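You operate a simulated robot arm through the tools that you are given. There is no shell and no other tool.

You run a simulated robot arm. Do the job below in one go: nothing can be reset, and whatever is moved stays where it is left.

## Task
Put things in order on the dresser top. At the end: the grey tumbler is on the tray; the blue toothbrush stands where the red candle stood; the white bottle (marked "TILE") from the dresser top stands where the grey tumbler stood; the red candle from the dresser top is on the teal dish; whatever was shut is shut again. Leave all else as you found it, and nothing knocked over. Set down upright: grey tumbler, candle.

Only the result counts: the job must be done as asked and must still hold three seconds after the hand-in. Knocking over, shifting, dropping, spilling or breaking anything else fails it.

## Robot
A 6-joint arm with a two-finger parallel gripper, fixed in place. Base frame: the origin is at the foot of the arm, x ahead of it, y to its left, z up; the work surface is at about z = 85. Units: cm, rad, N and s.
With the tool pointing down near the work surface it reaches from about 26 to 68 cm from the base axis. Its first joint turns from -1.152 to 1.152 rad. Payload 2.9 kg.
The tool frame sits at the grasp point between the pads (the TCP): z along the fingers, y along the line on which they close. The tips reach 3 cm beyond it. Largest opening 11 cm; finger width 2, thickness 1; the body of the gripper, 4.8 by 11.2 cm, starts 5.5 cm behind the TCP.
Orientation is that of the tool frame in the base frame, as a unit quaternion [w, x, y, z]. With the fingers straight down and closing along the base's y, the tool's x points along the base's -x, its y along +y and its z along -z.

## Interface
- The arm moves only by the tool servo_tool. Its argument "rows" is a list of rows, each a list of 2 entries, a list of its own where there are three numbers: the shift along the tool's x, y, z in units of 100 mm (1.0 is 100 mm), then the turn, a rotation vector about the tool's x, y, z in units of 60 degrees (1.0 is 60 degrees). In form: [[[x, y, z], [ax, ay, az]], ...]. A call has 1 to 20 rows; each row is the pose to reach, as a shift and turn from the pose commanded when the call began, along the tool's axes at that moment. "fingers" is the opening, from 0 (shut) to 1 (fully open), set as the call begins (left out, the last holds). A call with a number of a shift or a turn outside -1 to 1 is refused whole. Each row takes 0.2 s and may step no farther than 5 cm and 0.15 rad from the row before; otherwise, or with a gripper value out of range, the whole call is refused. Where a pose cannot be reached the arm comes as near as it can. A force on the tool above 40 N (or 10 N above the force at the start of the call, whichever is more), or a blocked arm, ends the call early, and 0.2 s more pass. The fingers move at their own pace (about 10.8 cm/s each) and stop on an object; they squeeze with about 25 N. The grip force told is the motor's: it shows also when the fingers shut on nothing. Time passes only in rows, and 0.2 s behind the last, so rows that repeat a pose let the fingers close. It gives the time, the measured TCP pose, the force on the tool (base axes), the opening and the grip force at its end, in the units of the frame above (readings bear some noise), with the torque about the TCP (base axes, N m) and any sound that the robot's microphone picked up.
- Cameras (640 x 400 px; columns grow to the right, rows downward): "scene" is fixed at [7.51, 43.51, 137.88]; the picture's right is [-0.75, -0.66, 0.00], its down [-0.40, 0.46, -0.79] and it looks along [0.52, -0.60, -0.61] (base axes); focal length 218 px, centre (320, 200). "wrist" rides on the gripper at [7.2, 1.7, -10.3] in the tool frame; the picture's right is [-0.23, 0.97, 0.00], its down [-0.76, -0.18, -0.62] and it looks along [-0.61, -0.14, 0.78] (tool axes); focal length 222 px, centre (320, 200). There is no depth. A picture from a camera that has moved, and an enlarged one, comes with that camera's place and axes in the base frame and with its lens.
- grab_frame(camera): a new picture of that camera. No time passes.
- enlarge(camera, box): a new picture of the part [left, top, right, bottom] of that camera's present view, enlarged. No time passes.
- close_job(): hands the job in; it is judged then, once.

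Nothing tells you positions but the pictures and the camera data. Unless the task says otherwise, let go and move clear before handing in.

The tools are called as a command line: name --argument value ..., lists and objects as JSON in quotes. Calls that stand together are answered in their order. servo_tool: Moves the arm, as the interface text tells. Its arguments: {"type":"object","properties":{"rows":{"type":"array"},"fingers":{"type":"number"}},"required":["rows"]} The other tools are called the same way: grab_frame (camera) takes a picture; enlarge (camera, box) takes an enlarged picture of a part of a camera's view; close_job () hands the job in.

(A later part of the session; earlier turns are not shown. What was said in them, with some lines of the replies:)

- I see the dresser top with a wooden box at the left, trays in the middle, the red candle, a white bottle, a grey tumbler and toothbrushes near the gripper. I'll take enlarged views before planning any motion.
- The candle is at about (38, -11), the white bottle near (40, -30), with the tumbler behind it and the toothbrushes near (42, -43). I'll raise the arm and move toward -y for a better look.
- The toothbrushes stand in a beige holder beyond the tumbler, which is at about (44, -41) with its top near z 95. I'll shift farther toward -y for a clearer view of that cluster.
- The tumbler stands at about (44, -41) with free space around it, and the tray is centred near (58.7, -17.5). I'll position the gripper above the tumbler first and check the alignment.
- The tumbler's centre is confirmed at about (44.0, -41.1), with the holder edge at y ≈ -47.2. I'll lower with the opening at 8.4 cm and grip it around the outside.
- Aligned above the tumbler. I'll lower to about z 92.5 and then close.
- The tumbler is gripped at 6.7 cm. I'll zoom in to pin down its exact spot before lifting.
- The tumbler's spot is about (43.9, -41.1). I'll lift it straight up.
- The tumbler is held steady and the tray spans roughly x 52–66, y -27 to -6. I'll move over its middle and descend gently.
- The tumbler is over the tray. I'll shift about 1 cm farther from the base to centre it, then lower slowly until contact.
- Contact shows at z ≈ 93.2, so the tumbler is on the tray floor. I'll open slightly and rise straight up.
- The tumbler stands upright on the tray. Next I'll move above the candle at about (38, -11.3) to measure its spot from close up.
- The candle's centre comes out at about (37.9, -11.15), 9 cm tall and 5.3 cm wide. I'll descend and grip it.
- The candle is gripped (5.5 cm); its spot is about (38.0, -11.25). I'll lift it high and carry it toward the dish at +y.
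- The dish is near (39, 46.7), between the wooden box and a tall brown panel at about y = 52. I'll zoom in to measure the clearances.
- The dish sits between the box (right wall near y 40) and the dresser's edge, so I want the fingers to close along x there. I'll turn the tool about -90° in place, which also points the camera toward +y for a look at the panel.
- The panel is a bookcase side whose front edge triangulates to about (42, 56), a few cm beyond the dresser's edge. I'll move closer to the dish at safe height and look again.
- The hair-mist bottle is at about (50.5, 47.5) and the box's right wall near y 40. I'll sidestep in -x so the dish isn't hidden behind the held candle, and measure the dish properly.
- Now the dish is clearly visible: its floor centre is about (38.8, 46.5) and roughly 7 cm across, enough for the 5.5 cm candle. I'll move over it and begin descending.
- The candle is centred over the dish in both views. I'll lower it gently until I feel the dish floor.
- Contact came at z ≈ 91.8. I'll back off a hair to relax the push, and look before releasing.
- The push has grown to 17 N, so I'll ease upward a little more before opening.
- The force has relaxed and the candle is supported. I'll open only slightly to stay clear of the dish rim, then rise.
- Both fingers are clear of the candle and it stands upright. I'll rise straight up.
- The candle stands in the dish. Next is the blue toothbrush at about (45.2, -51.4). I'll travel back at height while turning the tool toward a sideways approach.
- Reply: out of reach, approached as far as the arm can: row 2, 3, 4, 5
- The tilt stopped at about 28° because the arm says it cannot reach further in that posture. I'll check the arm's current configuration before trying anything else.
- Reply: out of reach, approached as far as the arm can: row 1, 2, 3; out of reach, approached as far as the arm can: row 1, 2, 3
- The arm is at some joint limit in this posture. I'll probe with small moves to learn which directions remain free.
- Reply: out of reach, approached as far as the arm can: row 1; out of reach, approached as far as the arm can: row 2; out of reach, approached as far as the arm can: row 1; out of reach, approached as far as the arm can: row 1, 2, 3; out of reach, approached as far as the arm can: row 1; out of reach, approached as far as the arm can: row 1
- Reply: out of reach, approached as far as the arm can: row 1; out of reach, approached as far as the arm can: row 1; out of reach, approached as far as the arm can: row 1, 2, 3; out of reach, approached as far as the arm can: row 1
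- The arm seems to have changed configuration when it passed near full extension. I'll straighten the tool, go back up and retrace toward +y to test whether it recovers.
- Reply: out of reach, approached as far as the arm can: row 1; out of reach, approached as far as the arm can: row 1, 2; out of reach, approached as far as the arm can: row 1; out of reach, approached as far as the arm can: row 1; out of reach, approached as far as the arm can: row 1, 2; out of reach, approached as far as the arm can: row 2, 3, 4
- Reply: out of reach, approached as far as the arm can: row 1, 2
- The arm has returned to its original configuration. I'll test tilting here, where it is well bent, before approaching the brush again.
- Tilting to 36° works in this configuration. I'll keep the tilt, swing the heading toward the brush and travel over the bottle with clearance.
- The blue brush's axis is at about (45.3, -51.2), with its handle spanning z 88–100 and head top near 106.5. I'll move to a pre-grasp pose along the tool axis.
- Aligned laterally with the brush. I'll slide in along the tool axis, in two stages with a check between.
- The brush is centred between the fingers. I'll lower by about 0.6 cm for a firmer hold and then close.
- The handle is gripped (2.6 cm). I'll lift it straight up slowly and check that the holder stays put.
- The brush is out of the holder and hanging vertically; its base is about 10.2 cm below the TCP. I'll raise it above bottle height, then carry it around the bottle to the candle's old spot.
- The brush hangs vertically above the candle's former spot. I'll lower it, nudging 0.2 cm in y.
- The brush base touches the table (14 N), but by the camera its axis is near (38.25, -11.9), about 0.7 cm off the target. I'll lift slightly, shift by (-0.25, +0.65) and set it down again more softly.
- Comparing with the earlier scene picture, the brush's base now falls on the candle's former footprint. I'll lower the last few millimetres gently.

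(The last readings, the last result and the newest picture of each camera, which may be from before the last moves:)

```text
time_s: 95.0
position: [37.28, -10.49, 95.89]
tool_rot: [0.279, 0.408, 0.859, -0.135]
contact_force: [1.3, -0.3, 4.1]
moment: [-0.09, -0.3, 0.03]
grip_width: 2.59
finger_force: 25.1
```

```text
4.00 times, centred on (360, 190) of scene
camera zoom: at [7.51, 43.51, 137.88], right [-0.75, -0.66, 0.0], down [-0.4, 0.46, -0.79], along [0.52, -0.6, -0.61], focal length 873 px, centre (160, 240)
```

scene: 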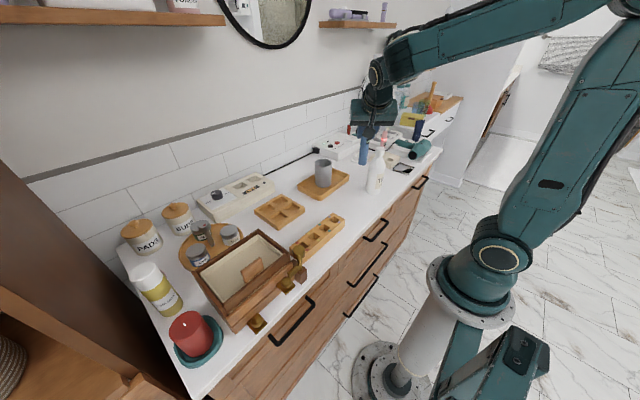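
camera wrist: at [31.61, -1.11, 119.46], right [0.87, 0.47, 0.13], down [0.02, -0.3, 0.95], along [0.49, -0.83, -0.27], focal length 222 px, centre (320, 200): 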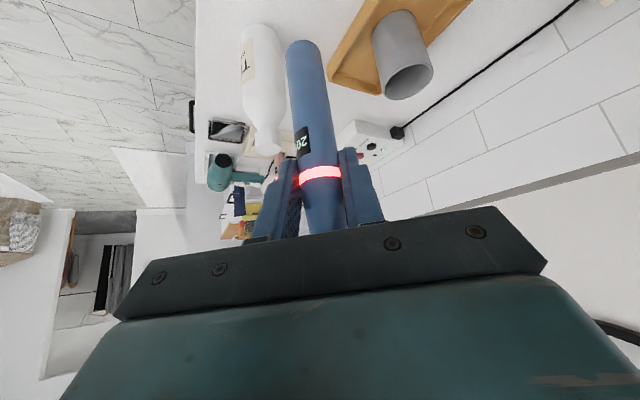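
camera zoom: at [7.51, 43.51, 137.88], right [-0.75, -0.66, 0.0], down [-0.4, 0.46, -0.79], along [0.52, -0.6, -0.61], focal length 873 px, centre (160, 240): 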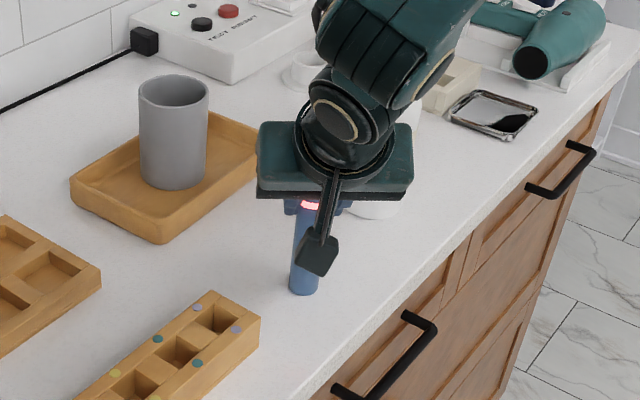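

The base rests on the table with about 4 N. I'll open the fingers a little.

servo_tool --rows '[[[0, 0, 0], [0, 0, 0]], [[0, 0, 0], [0, 0, 0]]]' --fingers 0.4

grab_frame --camera "wrist"

enlarge --camera "scene" --box '[320, 140, 400, 240]'

```text
time_s: 95.6
position: [37.36, -10.53, 96.04]
tool_rot: [0.278, 0.408, 0.859, -0.136]
contact_force: [-0.5, -0.4, -0.8]
moment: [0.04, 0.0, 0.02]
grip_width: 4.41
finger_force: 0.1
```

```text
taken
camera wrist: at [31.15, -0.26, 100.05], right [0.87, 0.47, 0.13], down [0.02, -0.3, 0.95], along [0.49, -0.83, -0.27], focal length 222 px, centre (320, 200)
```

wrist: 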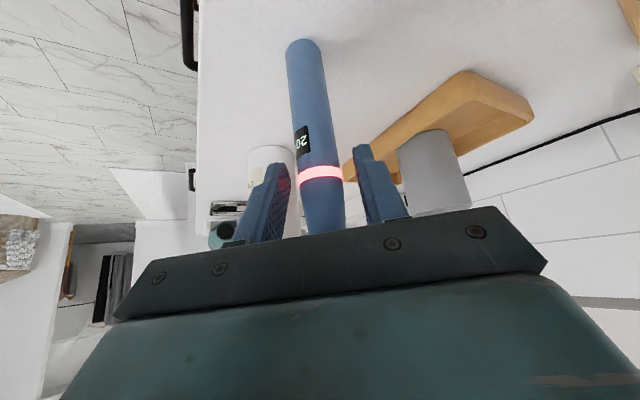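

```text
4.00 times, centred on (360, 190) of scene
camera zoom: at [7.51, 43.51, 137.88], right [-0.75, -0.66, 0.0], down [-0.4, 0.46, -0.79], along [0.52, -0.6, -0.61], focal length 873 px, centre (160, 240)
```

zoom: 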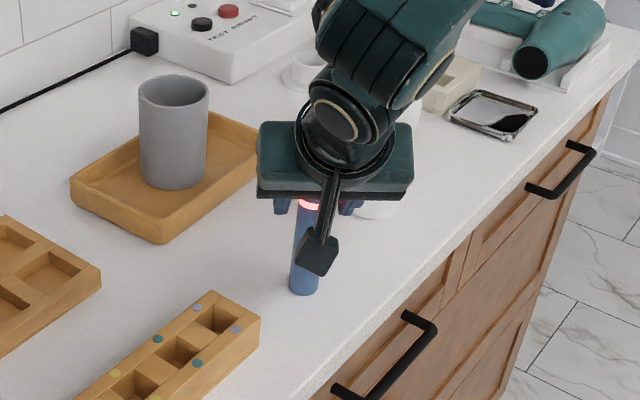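

The brush stands on its own. I'll open wider and back out along the tool axis.

servo_tool --rows '[[[0, 0, 0], [0, 0, 0]], [[0, 0, -0.1], [0, 0, 0]], [[0, 0, -0.25], [0, 0, 0]], [[0, 0, -0.5], [0, 0, 0]], [[0, 0, -0.8], [0, 0, 0]], [[0, 0, -1.0], [0, 0, 0]]]' --fingers 0.6

grab_frame --camera "wrist"

grab_frame --camera "scene"

```text
time_s: 97.0
position: [33.5, -5.92, 104.06]
tool_rot: [0.279, 0.409, 0.858, -0.136]
contact_force: [0.1, 0.1, 0.4]
moment: [0.0, -0.02, -0.01]
grip_width: 6.62
finger_force: 0.0
```

```text
taken
camera wrist: at [27.46, 4.25, 108.1], right [0.87, 0.47, 0.13], down [0.02, -0.3, 0.95], along [0.49, -0.83, -0.27], focal length 222 px, centre (320, 200)
```

wrist: 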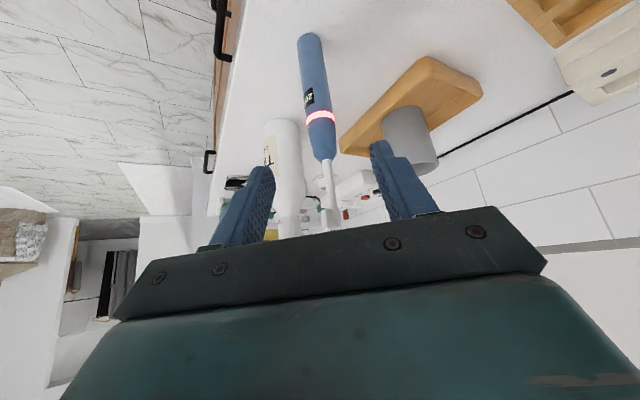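

```text
taken
```

scene: 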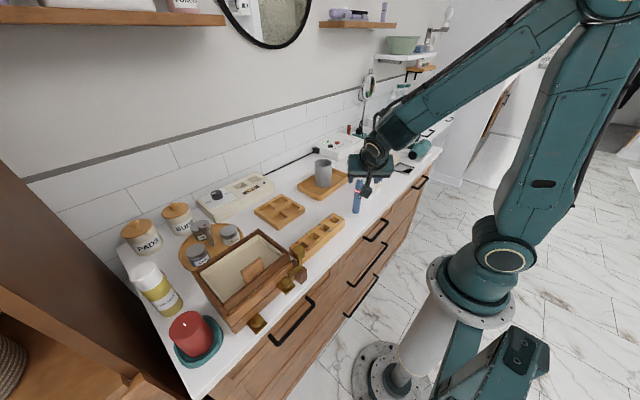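

The brush is standing at the candle's old place. I'll rise clear of it and bring the tool back to vertical for the bottle.

servo_tool --rows '[[[-0.2, 0, -0.27], [0, 0, 0]], [[-0.4, 0, -0.54], [0, 0, 0]], [[-0.59, 0, -0.807], [0, 0, 0]]]'

servo_tool --rows '[[[0, 0, 0], [0, 0.13, 0]], [[0, 0, 0], [0, 0.26, 0]], [[0, 0, 0], [0, 0.39, 0]], [[0, 0, 0], [0, 0.52, 0]], [[0, 0, 0], [0, 0.602, 0]]]'

grab_frame --camera "wrist"

enlarge --camera "scene" --box '[320, 80, 440, 240]'

```text
time_s: 97.8
position: [33.7, -5.98, 114.23]
tool_rot: [0.28, 0.408, 0.858, -0.136]
contact_force: [-1.0, 0.7, -0.6]
moment: [0.0, -0.02, 0.01]
grip_width: 6.62
finger_force: 0.0
```

```text
time_s: 99.0
position: [33.53, -5.93, 114.11]
tool_rot: [-0.002, 0.43, 0.903, -0.001]
contact_force: [-0.5, -0.4, 0.4]
moment: [0.01, -0.01, -0.05]
grip_width: 6.59
finger_force: 0.1
```

```text
taken
camera wrist: at [30.44, 0.67, 124.42], right [0.9, 0.44, -0.01], down [0.35, -0.7, 0.62], along [0.27, -0.56, -0.78], focal length 222 px, centre (320, 200)
```

wrist: 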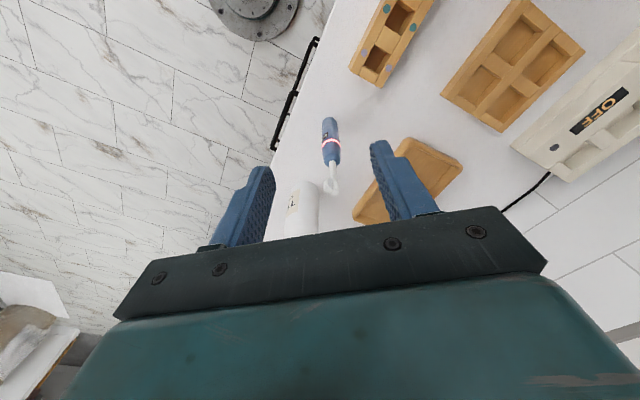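

```text
2.50 times, centred on (380, 160) of scene
camera zoom: at [7.51, 43.51, 137.88], right [-0.75, -0.66, 0.0], down [-0.4, 0.46, -0.79], along [0.52, -0.6, -0.61], focal length 545 px, centre (170, 300)
```

zoom: 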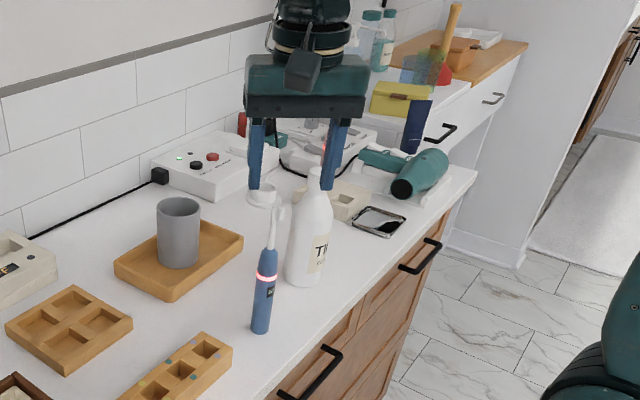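

The toothbrush stands upright with the bottle untouched. Next I'll move above the bottle, near (39.9, -27.0), at safe height.

servo_tool --rows '[[[-0.25, -0.1, 0], [0, 0, 0]], [[-0.5, -0.2, 0], [0, 0, 0]], [[-0.75, -0.31, 0], [0, 0, 0]], [[-1.0, -0.415, 0], [0, 0, 0]]]'

servo_tool --rows '[[[-0.25, -0.1, 0], [0, 0, 0]], [[-0.5, -0.2, 0], [0, 0, 0]], [[-0.6, -0.3, 0], [0, 0, 0]]]'

grab_frame --camera "wrist"

enlarge --camera "wrist" --box '[230, 80, 410, 260]'

enlarge --camera "scene" --box '[330, 80, 430, 220]'

```text
time_s: 100.0
position: [36.9, -16.21, 113.97]
tool_rot: [-0.002, 0.431, 0.903, -0.002]
contact_force: [-0.3, -0.2, 0.3]
moment: [0.01, 0.03, -0.01]
grip_width: 6.6
finger_force: 0.0
```

```text
time_s: 100.8
position: [37.97, -22.79, 114.26]
tool_rot: [0.0, 0.429, 0.903, -0.002]
contact_force: [0.1, 0.1, -0.3]
moment: [0.01, 0.0, 0.0]
grip_width: 6.61
finger_force: 0.0
```

```text
taken
camera wrist: at [34.82, -16.2, 124.52], right [0.9, 0.44, 0.0], down [0.34, -0.7, 0.62], along [0.27, -0.56, -0.78], focal length 222 px, centre (320, 200)
```

wrist: 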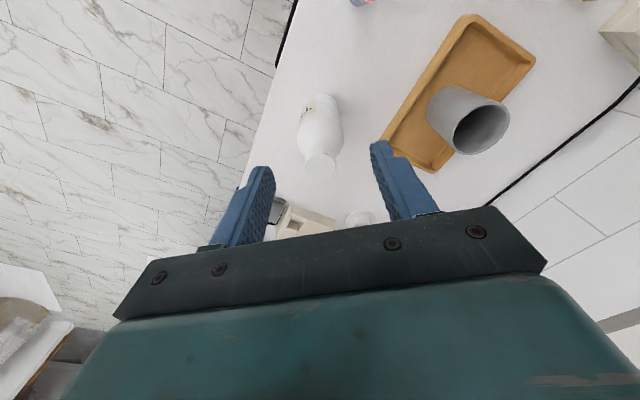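

```text
2.22 times, centred on (320, 170) of wrist
camera zoom: at [34.82, -16.2, 124.52], right [0.9, 0.44, 0.0], down [0.34, -0.7, 0.62], along [0.27, -0.56, -0.78], focal length 494 px, centre (320, 267)
```

zoom: 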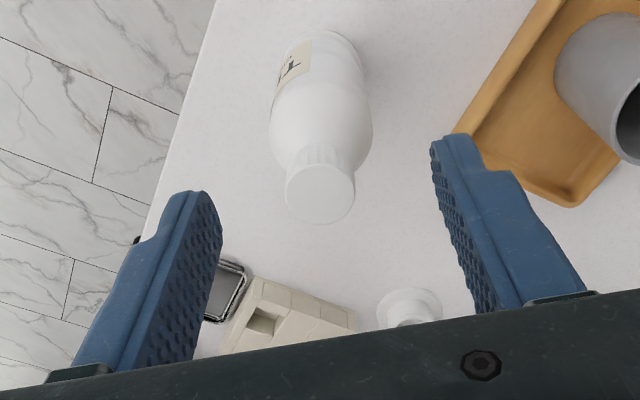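

```text
2.86 times, centred on (380, 150) of scene
camera zoom: at [7.51, 43.51, 137.88], right [-0.75, -0.66, 0.0], down [-0.4, 0.46, -0.79], along [0.52, -0.6, -0.61], focal length 623 px, centre (149, 343)
```

zoom: 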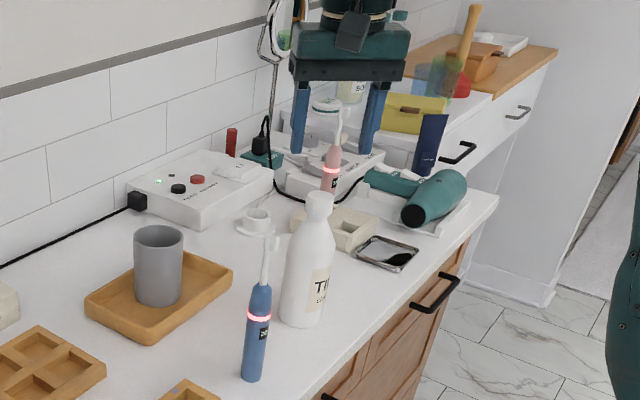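

The bottle's cap is at about (40.1, -27.1), 3.4 cm wide and only about 2.4 cm tall, with the shoulder below it. I'll centre above it and go down so only the fingertips take the cap.

servo_tool --rows '[[[-0.2, -0.05, 0], [0, 0, 0]], [[-0.469, -0.106, 0.1], [0, 0, 0]], [[-0.469, -0.106, 0.35], [0, 0, 0]], [[-0.469, -0.106, 0.5], [0, 0, 0]]]' --fingers 0.55

enlarge --camera "wrist" --box '[230, 80, 410, 260]'

enlarge --camera "scene" --box '[340, 100, 420, 200]'

```text
time_s: 101.8
position: [40.33, -26.99, 109.12]
tool_rot: [-0.001, 0.43, 0.903, -0.002]
contact_force: [0.3, 0.4, 0.3]
moment: [0.02, 0.03, -0.03]
grip_width: 6.05
finger_force: 0.0
```

```text
2.22 times, centred on (320, 170) of wrist
camera zoom: at [37.18, -20.46, 119.41], right [0.9, 0.44, 0.0], down [0.34, -0.7, 0.62], along [0.27, -0.56, -0.78], focal length 494 px, centre (320, 267)
```

zoom: 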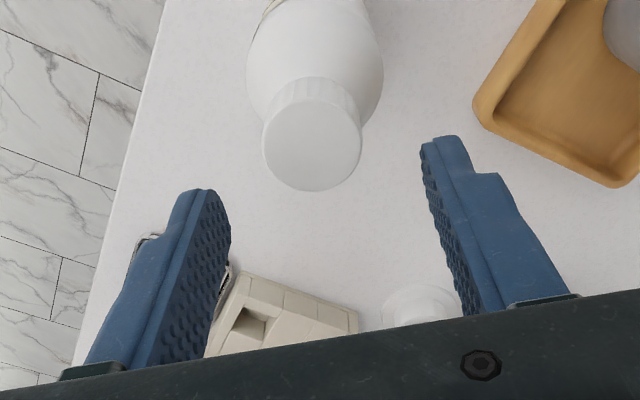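

```text
4.00 times, centred on (380, 150) of scene
camera zoom: at [7.51, 43.51, 137.88], right [-0.75, -0.66, 0.0], down [-0.4, 0.46, -0.79], along [0.52, -0.6, -0.61], focal length 873 px, centre (80, 400)
```

zoom: 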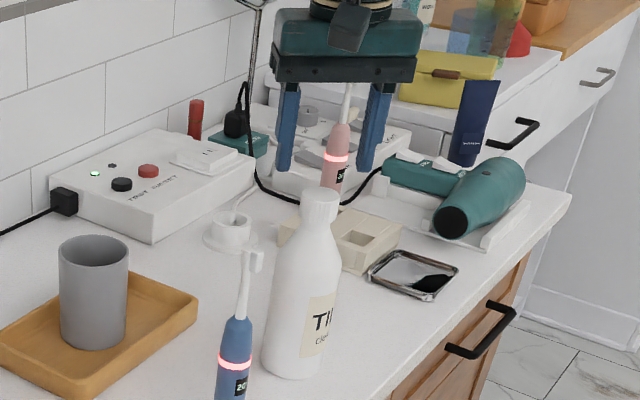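

servo_tool --rows '[[[0, -0.026, 0.15], [0, 0, 0]], [[0, -0.026, 0.3], [0, 0, 0]], [[0, -0.026, 0.47], [0, 0, 0]], [[0, -0.026, 0.47], [0, 0, 0]]]'

enlarge --camera "wrist" --box '[230, 80, 410, 260]'

enlarge --camera "scene" --box '[350, 110, 410, 190]'

```text
time_s: 102.8
position: [40.01, -27.1, 104.52]
tool_rot: [0.0, 0.43, 0.903, -0.003]
contact_force: [0.8, 0.0, -0.3]
moment: [0.02, -0.03, -0.05]
grip_width: 6.04
finger_force: 0.0
```

```text
2.22 times, centred on (320, 170) of wrist
camera zoom: at [36.83, -20.65, 114.77], right [0.9, 0.44, 0.0], down [0.34, -0.7, 0.62], along [0.27, -0.56, -0.78], focal length 494 px, centre (320, 267)
```

zoom: 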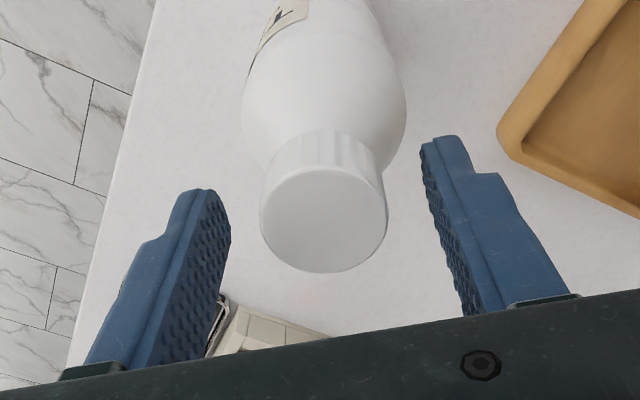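

```text
5.00 times, centred on (380, 150) of scene
camera zoom: at [7.51, 43.51, 137.88], right [-0.75, -0.66, 0.0], down [-0.4, 0.46, -0.79], along [0.52, -0.6, -0.61], focal length 1091 px, centre (20, 450)
```

zoom: 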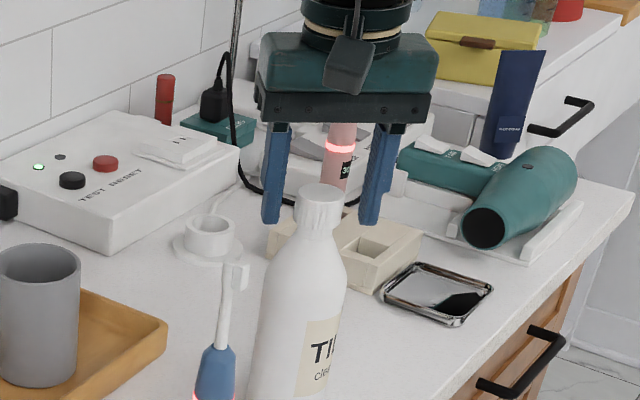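

The cap spans roughly z 102–103.9, so I'll raise slightly so the tips sit just at its lower edge, then close.

servo_tool --rows '[[[0, 0, -0.04], [0, 0, 0]], [[0, 0, -0.04], [0, 0, 0]]]'

servo_tool --rows '[[[0, 0, 0], [0, 0, 0]], [[0, 0, 0], [0, 0, 0]], [[0, 0, 0], [0, 0, 0]]]' --fingers 0.2

enlarge --camera "wrist" --box '[230, 80, 410, 260]'

enlarge --camera "scene" --box '[350, 110, 410, 190]'

```text
time_s: 103.4
position: [39.99, -27.23, 104.9]
tool_rot: [-0.001, 0.43, 0.903, -0.003]
contact_force: [-1.0, -1.1, -0.2]
moment: [0.01, 0.04, -0.03]
grip_width: 6.06
finger_force: 0.1
```

```text
time_s: 104.2
position: [40.16, -27.24, 104.85]
tool_rot: [0.0, 0.43, 0.903, -0.003]
contact_force: [0.7, 0.8, -0.8]
moment: [0.11, -0.18, 0.0]
grip_width: 3.31
finger_force: 24.8
```

```text
2.22 times, centred on (320, 170) of wrist
camera zoom: at [36.91, -20.65, 115.21], right [0.9, 0.44, 0.0], down [0.34, -0.7, 0.62], along [0.27, -0.56, -0.78], focal length 494 px, centre (320, 267)
```

zoom: 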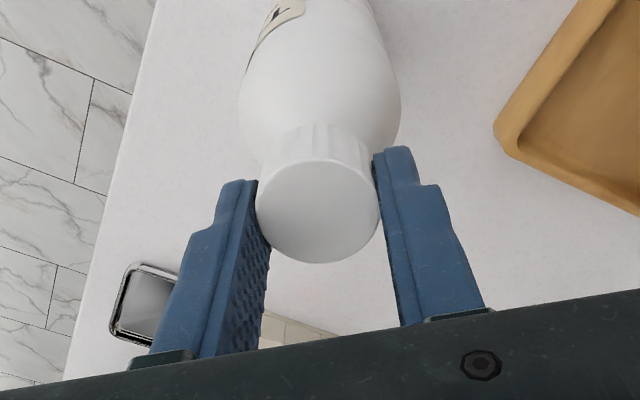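

```text
5.00 times, centred on (380, 150) of scene
camera zoom: at [7.51, 43.51, 137.87], right [-0.75, -0.66, 0.0], down [-0.4, 0.46, -0.79], along [0.52, -0.6, -0.61], focal length 1091 px, centre (20, 450)
```

zoom: 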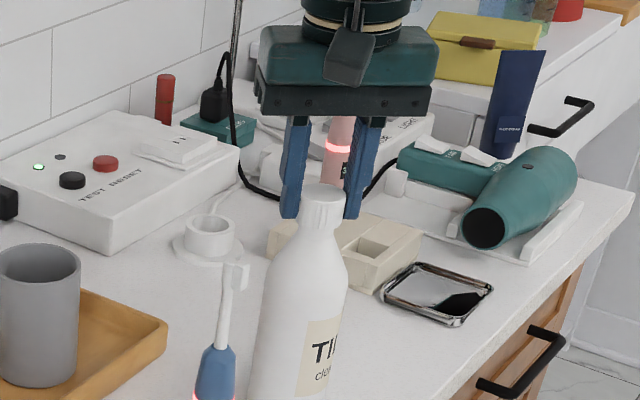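

The cap is gripped at 3.3 cm. I'll lift slowly and watch the load.

servo_tool --rows '[[[0, 0, -0.03], [0, 0, 0]], [[0, 0, -0.08], [0, 0, 0]], [[0, 0, -0.15], [0, 0, 0]], [[0, 0, -0.25], [0, 0, 0]]]'

enlarge --camera "wrist" --box '[230, 80, 410, 260]'

enlarge --camera "scene" --box '[340, 100, 420, 220]'

```text
time_s: 105.2
position: [40.11, -27.14, 107.22]
tool_rot: [-0.001, 0.429, 0.903, -0.001]
contact_force: [0.3, 0.0, -4.6]
moment: [-0.04, 0.01, -0.02]
grip_width: 3.3
finger_force: 24.8
```

```text
2.22 times, centred on (320, 170) of wrist
camera zoom: at [36.96, -20.68, 117.64], right [0.9, 0.44, 0.0], down [0.34, -0.7, 0.62], along [0.27, -0.56, -0.78], focal length 494 px, centre (320, 267)
```

zoom: 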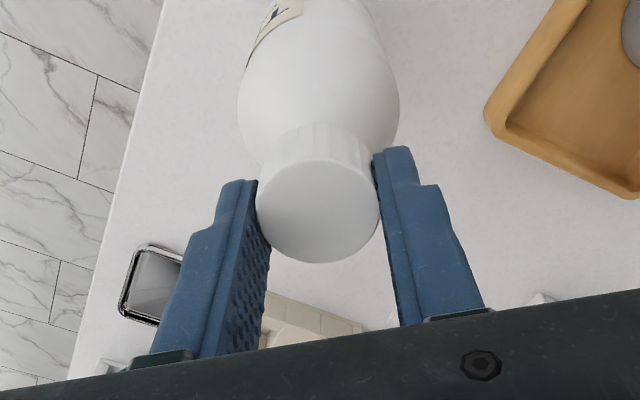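

```text
3.33 times, centred on (380, 160) of scene
camera zoom: at [7.52, 43.5, 137.88], right [-0.75, -0.66, 0.0], down [-0.4, 0.46, -0.79], along [0.52, -0.6, -0.61], focal length 727 px, centre (120, 333)
```

zoom: 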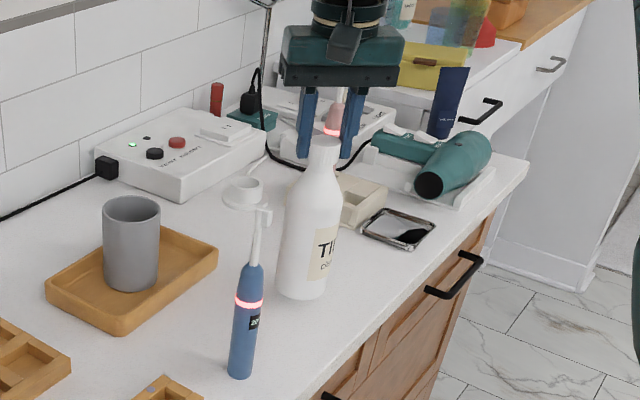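

The bottle (about 0.45 kg) hangs steadily. I'll raise a little more and carry it to the tumbler's old spot.

servo_tool --rows '[[[0, 0, -0.1], [0, 0, 0]], [[-0.15, -0.065, -0.15], [0, 0, 0]], [[-0.3, -0.13, -0.15], [0, 0, 0]], [[-0.45, -0.2, -0.15], [0, 0, 0]], [[-0.6, -0.263, -0.15], [0, 0, 0]], [[-0.668, -0.293, -0.15], [0, 0, 0]]]'

servo_tool --rows '[[[-0.15, -0.065, 0], [0, 0, 0]], [[-0.3, -0.13, 0], [0, 0, 0]], [[-0.45, -0.2, 0], [0, 0, 0]], [[-0.6, -0.263, 0], [0, 0, 0]], [[-0.668, -0.293, 0], [0, 0, 0]], [[-0.668, -0.293, 0], [0, 0, 0]]]'

grab_frame --camera "wrist"

grab_frame --camera "scene"

```text
time_s: 106.6
position: [42.02, -34.32, 108.89]
tool_rot: [-0.001, 0.43, 0.903, -0.003]
contact_force: [1.0, -0.2, -5.2]
moment: [-0.02, -0.03, 0.01]
grip_width: 3.29
finger_force: 25.2
```

```text
time_s: 108.0
position: [44.12, -41.19, 108.89]
tool_rot: [-0.001, 0.429, 0.903, -0.002]
contact_force: [-0.7, 0.8, -4.1]
moment: [-0.05, 0.0, -0.01]
grip_width: 3.29
finger_force: 25.4
```

```text
taken
camera wrist: at [40.84, -34.66, 119.19], right [0.9, 0.44, 0.0], down [0.34, -0.7, 0.62], along [0.27, -0.56, -0.78], focal length 222 px, centre (320, 200)
```

wrist: 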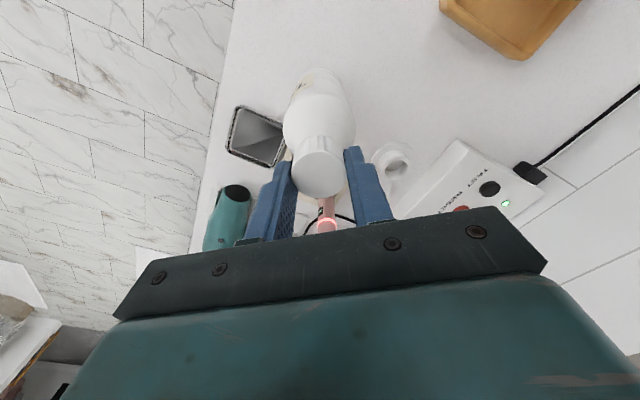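

```text
taken
```

scene: 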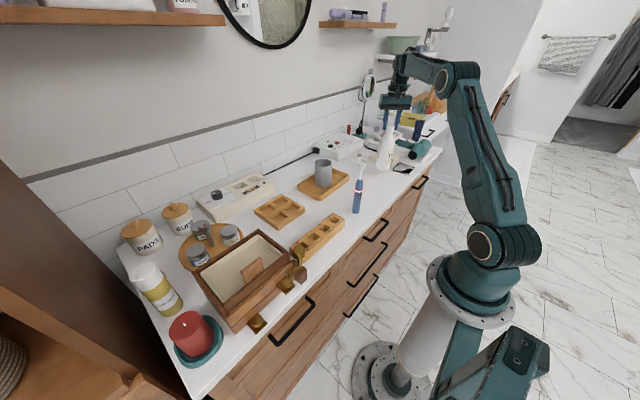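

enlarge --camera "wrist" --box '[220, 40, 420, 240]'

enlarge --camera "scene" --box '[350, 80, 430, 190]'

```text
2.00 times, centred on (320, 140) of wrist
camera zoom: at [40.84, -34.66, 119.19], right [0.9, 0.44, 0.0], down [0.34, -0.7, 0.62], along [0.27, -0.56, -0.78], focal length 444 px, centre (320, 320)
```

zoom: 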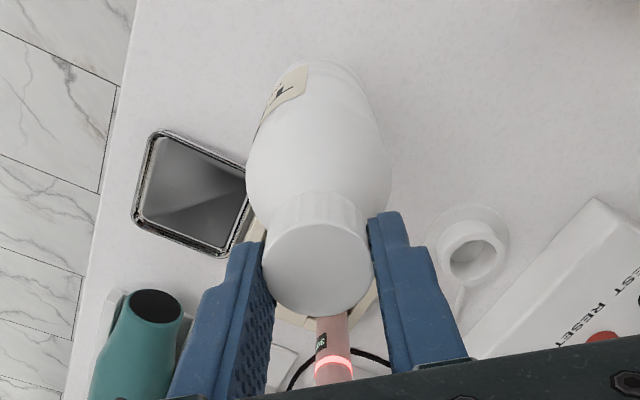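

```text
3.64 times, centred on (390, 135) of scene
camera zoom: at [7.52, 43.5, 137.88], right [-0.75, -0.66, 0.0], down [-0.4, 0.46, -0.79], along [0.52, -0.6, -0.61], focal length 793 px, centre (66, 436)
```

zoom: 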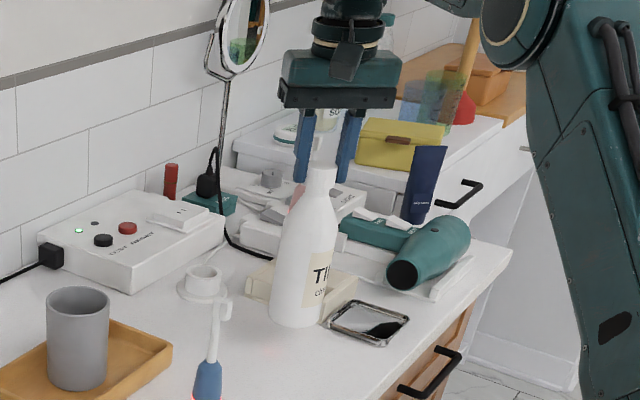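

The bottle hangs over the tumbler's former spot at about (43.9, -41.1). I'll lower it.

servo_tool --rows '[[[0, 0, 0.1], [0, 0, 0]], [[0, 0, 0.2], [0, 0, 0]], [[0, 0, 0.3], [0, 0, 0]], [[0, 0, 0.36], [0, 0, 0]], [[0, 0, 0.36], [0, 0, 0]]]'

servo_tool --rows '[[[0, 0, 0.015], [0, 0, 0]], [[0, 0, 0.03], [0, 0, 0]]]'

```text
time_s: 109.2
position: [43.93, -41.19, 105.25]
tool_rot: [-0.001, 0.429, 0.903, -0.002]
contact_force: [0.2, 0.5, -4.3]
moment: [0.01, -0.05, 0.0]
grip_width: 3.27
finger_force: 25.0
```

```text
time_s: 109.8
position: [44.0, -41.26, 105.06]
tool_rot: [-0.001, 0.429, 0.903, -0.003]
contact_force: [0.2, -0.3, -4.3]
moment: [0.02, -0.05, -0.03]
grip_width: 3.28
finger_force: 24.5
```

servo_tool --rows '[[[0, 0, 0.01], [0, 0, 0]], [[0, 0, 0.02], [0, 0, 0]]]'

servo_tool --rows '[[[0, 0, 0.01], [0, 0, 0]]]'

```text
time_s: 110.4
position: [43.92, -41.23, 104.97]
tool_rot: [0.0, 0.43, 0.903, -0.003]
contact_force: [-3.3, 0.2, 10.5]
moment: [0.62, 0.33, 0.14]
grip_width: 3.29
finger_force: 25.0
```

```text
time_s: 110.8
position: [43.95, -41.33, 104.89]
tool_rot: [0.002, 0.43, 0.903, -0.003]
contact_force: [-2.2, 0.5, 20.0]
moment: [0.29, 0.02, 0.12]
grip_width: 3.3
finger_force: 24.9
```

Contact is made. I'll back off a touch to relieve the push before opening.

servo_tool --rows '[[[0, 0, -0.012], [0, 0, 0]], [[0, 0, -0.012], [0, 0, 0]]]'

enlarge --camera "scene" --box '[350, 80, 430, 190]'

```text
time_s: 111.4
position: [43.93, -41.29, 104.95]
tool_rot: [0.001, 0.43, 0.903, -0.003]
contact_force: [-2.3, -0.7, 17.7]
moment: [-0.06, -0.33, 0.11]
grip_width: 3.28
finger_force: 25.2
```

```text
3.64 times, centred on (390, 135) of scene
camera zoom: at [7.48, 43.53, 137.87], right [-0.75, -0.66, 0.0], down [-0.4, 0.46, -0.79], along [0.52, -0.6, -0.61], focal length 793 px, centre (66, 436)
```

zoom: 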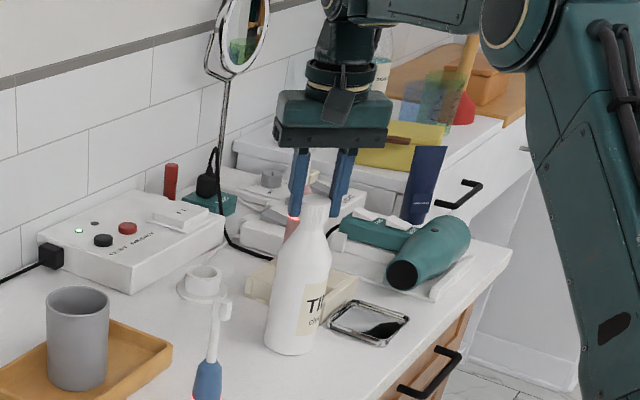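

servo_tool --rows '[[[0, 0, -0.01], [0, 0, 0]], [[0, 0, -0.01], [0, 0, 0]]]'

```text
time_s: 112.0
position: [43.89, -41.37, 104.89]
tool_rot: [-0.001, 0.43, 0.903, -0.003]
contact_force: [0.4, -0.7, 8.1]
moment: [-0.3, -0.6, -0.04]
grip_width: 3.28
finger_force: 25.2
```

servo_tool --rows '[[[0, 0, -0.006], [0, 0, 0]], [[0, 0, -0.006], [0, 0, 0]]]'

```text
time_s: 112.6
position: [43.92, -41.24, 105.0]
tool_rot: [-0.002, 0.43, 0.903, -0.001]
contact_force: [1.7, 0.0, 0.8]
moment: [-0.1, -0.48, -0.03]
grip_width: 3.27
finger_force: 25.2
```

The table now carries the bottle. I'll open the fingers and rise straight up.

servo_tool --rows '[[[0, 0, 0], [0, 0, 0]], [[0, 0, 0], [0, 0, 0]]]' --fingers 0.55

servo_tool --rows '[[[0, 0, -0.1], [0, 0, 0]], [[0, 0, -0.3], [0, 0, 0]], [[0, 0, -0.5], [0, 0, 0]], [[0, 0, -0.65], [0, 0, 0]]]'

grab_frame --camera "wrist"

grab_frame --camera "scene"

```text
time_s: 113.2
position: [43.9, -41.3, 105.0]
tool_rot: [-0.001, 0.43, 0.903, -0.002]
contact_force: [0.6, -0.2, -1.3]
moment: [0.05, 0.01, 0.04]
grip_width: 6.04
finger_force: 0.1
```

```text
time_s: 114.2
position: [43.76, -41.44, 111.59]
tool_rot: [0.0, 0.43, 0.903, 0.0]
contact_force: [-0.6, -0.2, -0.5]
moment: [0.03, -0.03, 0.02]
grip_width: 6.05
finger_force: 0.1
```

```text
taken
camera wrist: at [40.68, -34.81, 121.88], right [0.9, 0.44, 0.0], down [0.34, -0.7, 0.62], along [0.27, -0.56, -0.78], focal length 222 px, centre (320, 200)
```

wrist: 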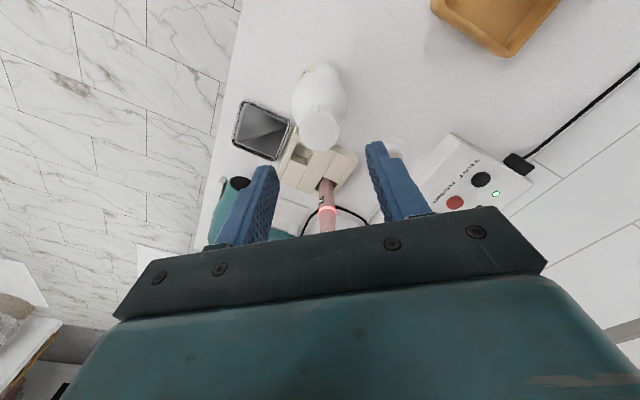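

```text
taken
```

scene: 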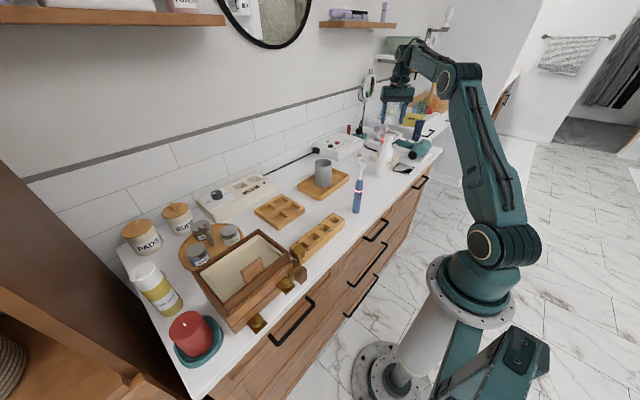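

All four items are placed. I'll pull the arm back and clear, then inspect everything once more.

servo_tool --rows '[[[0.3, 0, 0], [0, 0, 0]], [[0.6, 0.1, -0.1], [0, 0, 0]], [[0.9, 0.2, -0.2], [0, 0, 0]], [[1.0, 0.3, -0.3], [0, 0, 0]]]'

servo_tool --rows '[[[0.3, 0.1, 0], [0, 0, 0]], [[0.6, 0.2, 0], [0, 0, 0]], [[0.8, 0.3, 0], [0, 0, 0]]]'

grab_frame --camera "wrist"

enlarge --camera "scene" --box '[300, 90, 460, 230]'

enlarge --camera "scene" --box '[100, 160, 380, 380]'

```text
time_s: 115.2
position: [40.48, -31.97, 115.22]
tool_rot: [-0.002, 0.43, 0.903, -0.002]
contact_force: [0.5, 0.4, -0.4]
moment: [-0.02, 0.01, 0.06]
grip_width: 6.04
finger_force: 0.0
out of reach, approached as far as the arm can: row 1, 3, 4
```

```text
time_s: 116.0
position: [40.79, -24.2, 118.4]
tool_rot: [-0.012, 0.43, 0.902, 0.021]
contact_force: [-0.3, -0.6, -0.5]
moment: [-0.02, 0.01, -0.01]
grip_width: 6.05
finger_force: 0.1
out of reach, approached as far as the arm can: row 1, 2, 3
```

```text
taken
camera wrist: at [37.59, -18.12, 129.05], right [0.9, 0.44, 0.02], down [0.34, -0.73, 0.59], along [0.27, -0.52, -0.81], focal length 222 px, centre (320, 200)
```

wrist: 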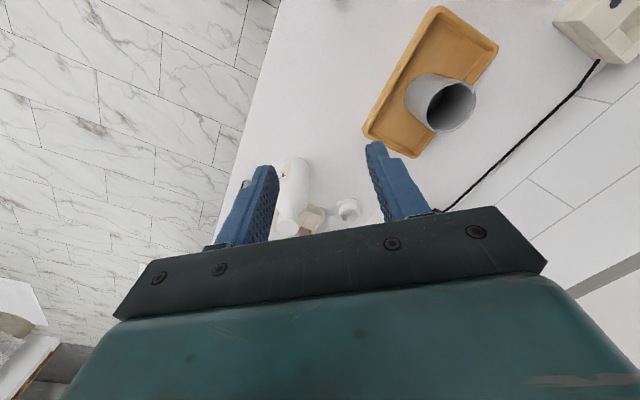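

```text
2.86 times, centred on (380, 160) of scene
camera zoom: at [7.51, 43.51, 137.87], right [-0.75, -0.66, 0.0], down [-0.4, 0.46, -0.79], along [0.52, -0.6, -0.61], focal length 623 px, centre (149, 314)
```

zoom: 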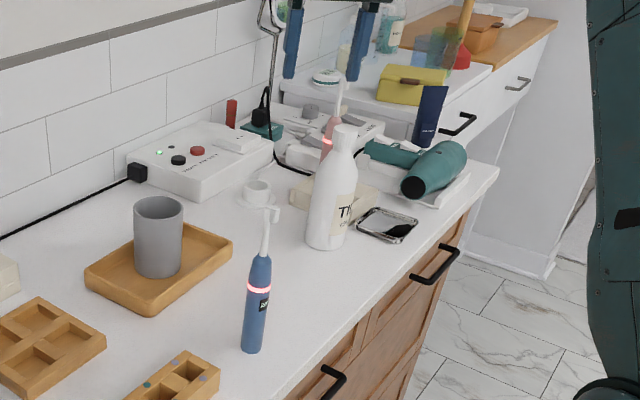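

```text
1.82 times, centred on (240, 270) of scene
camera zoom: at [7.51, 43.51, 137.87], right [-0.75, -0.66, 0.0], down [-0.4, 0.46, -0.79], along [0.52, -0.6, -0.61], focal length 397 px, centre (466, 73)
```

zoom: 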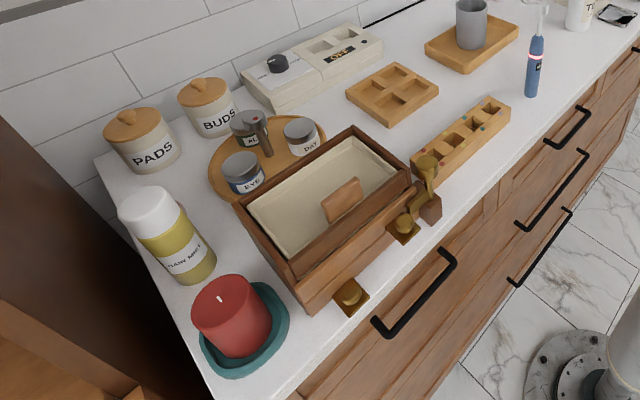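

Everything is in place: tumbler on the tray, toothbrush on the candle's spot, bottle on the tumbler's spot, candle in the teal dish, the rest unchanged. I'll confirm the arm is at rest before handing in.

servo_tool --rows '[[[0, 0, 0], [0, 0, 0]], [[0, 0, 0], [0, 0, 0]]]'

grab_frame --camera "scene"

```text
time_s: 116.6
position: [40.76, -24.27, 118.43]
tool_rot: [-0.011, 0.431, 0.902, 0.022]
contact_force: [0.6, 0.6, -0.1]
moment: [-0.01, 0.05, -0.01]
grip_width: 6.09
finger_force: 0.0
```

```text
taken
```

scene: 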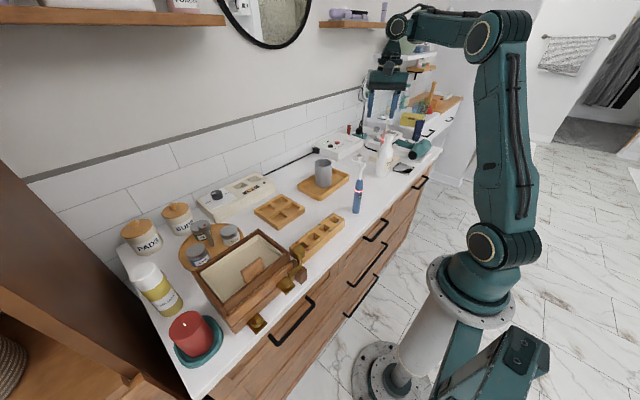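

The arm is at rest and clear, and all four items stand where the job asks. I'm handing in now.

close_job

```text
The job is handed in.
```

The job is handed in; no verdict has come back. In the last pictures all four items stood upright where you asked, and nothing else looked moved or knocked over.

- **Grey tumbler:** it is on the rectangular wooden tray, near the middle. I took that one as "the tray" because the small silver framed piece by the toothbrush holder is too small for it.
- **Red candle:** it is in the teal dish.
- **Blue toothbrush:** it stands where the candle stood, matching its old spot to within a few millimetres in the scene pictures.
- **White "TILE" bottle:** it stands where the tumbler stood, also within a few millimetres.
- **Shut things:** I opened nothing, so nothing needed shutting.

While I was lining up for the toothbrush, the arm several times jammed or swung in a posture near full stretch. This happened above the objects, and the pictures taken afterwards showed nothing disturbed. After the bottle was down, the arm ran into that limit again while pulling back. I left it there, at rest and well above everything, instead of risking another swing.
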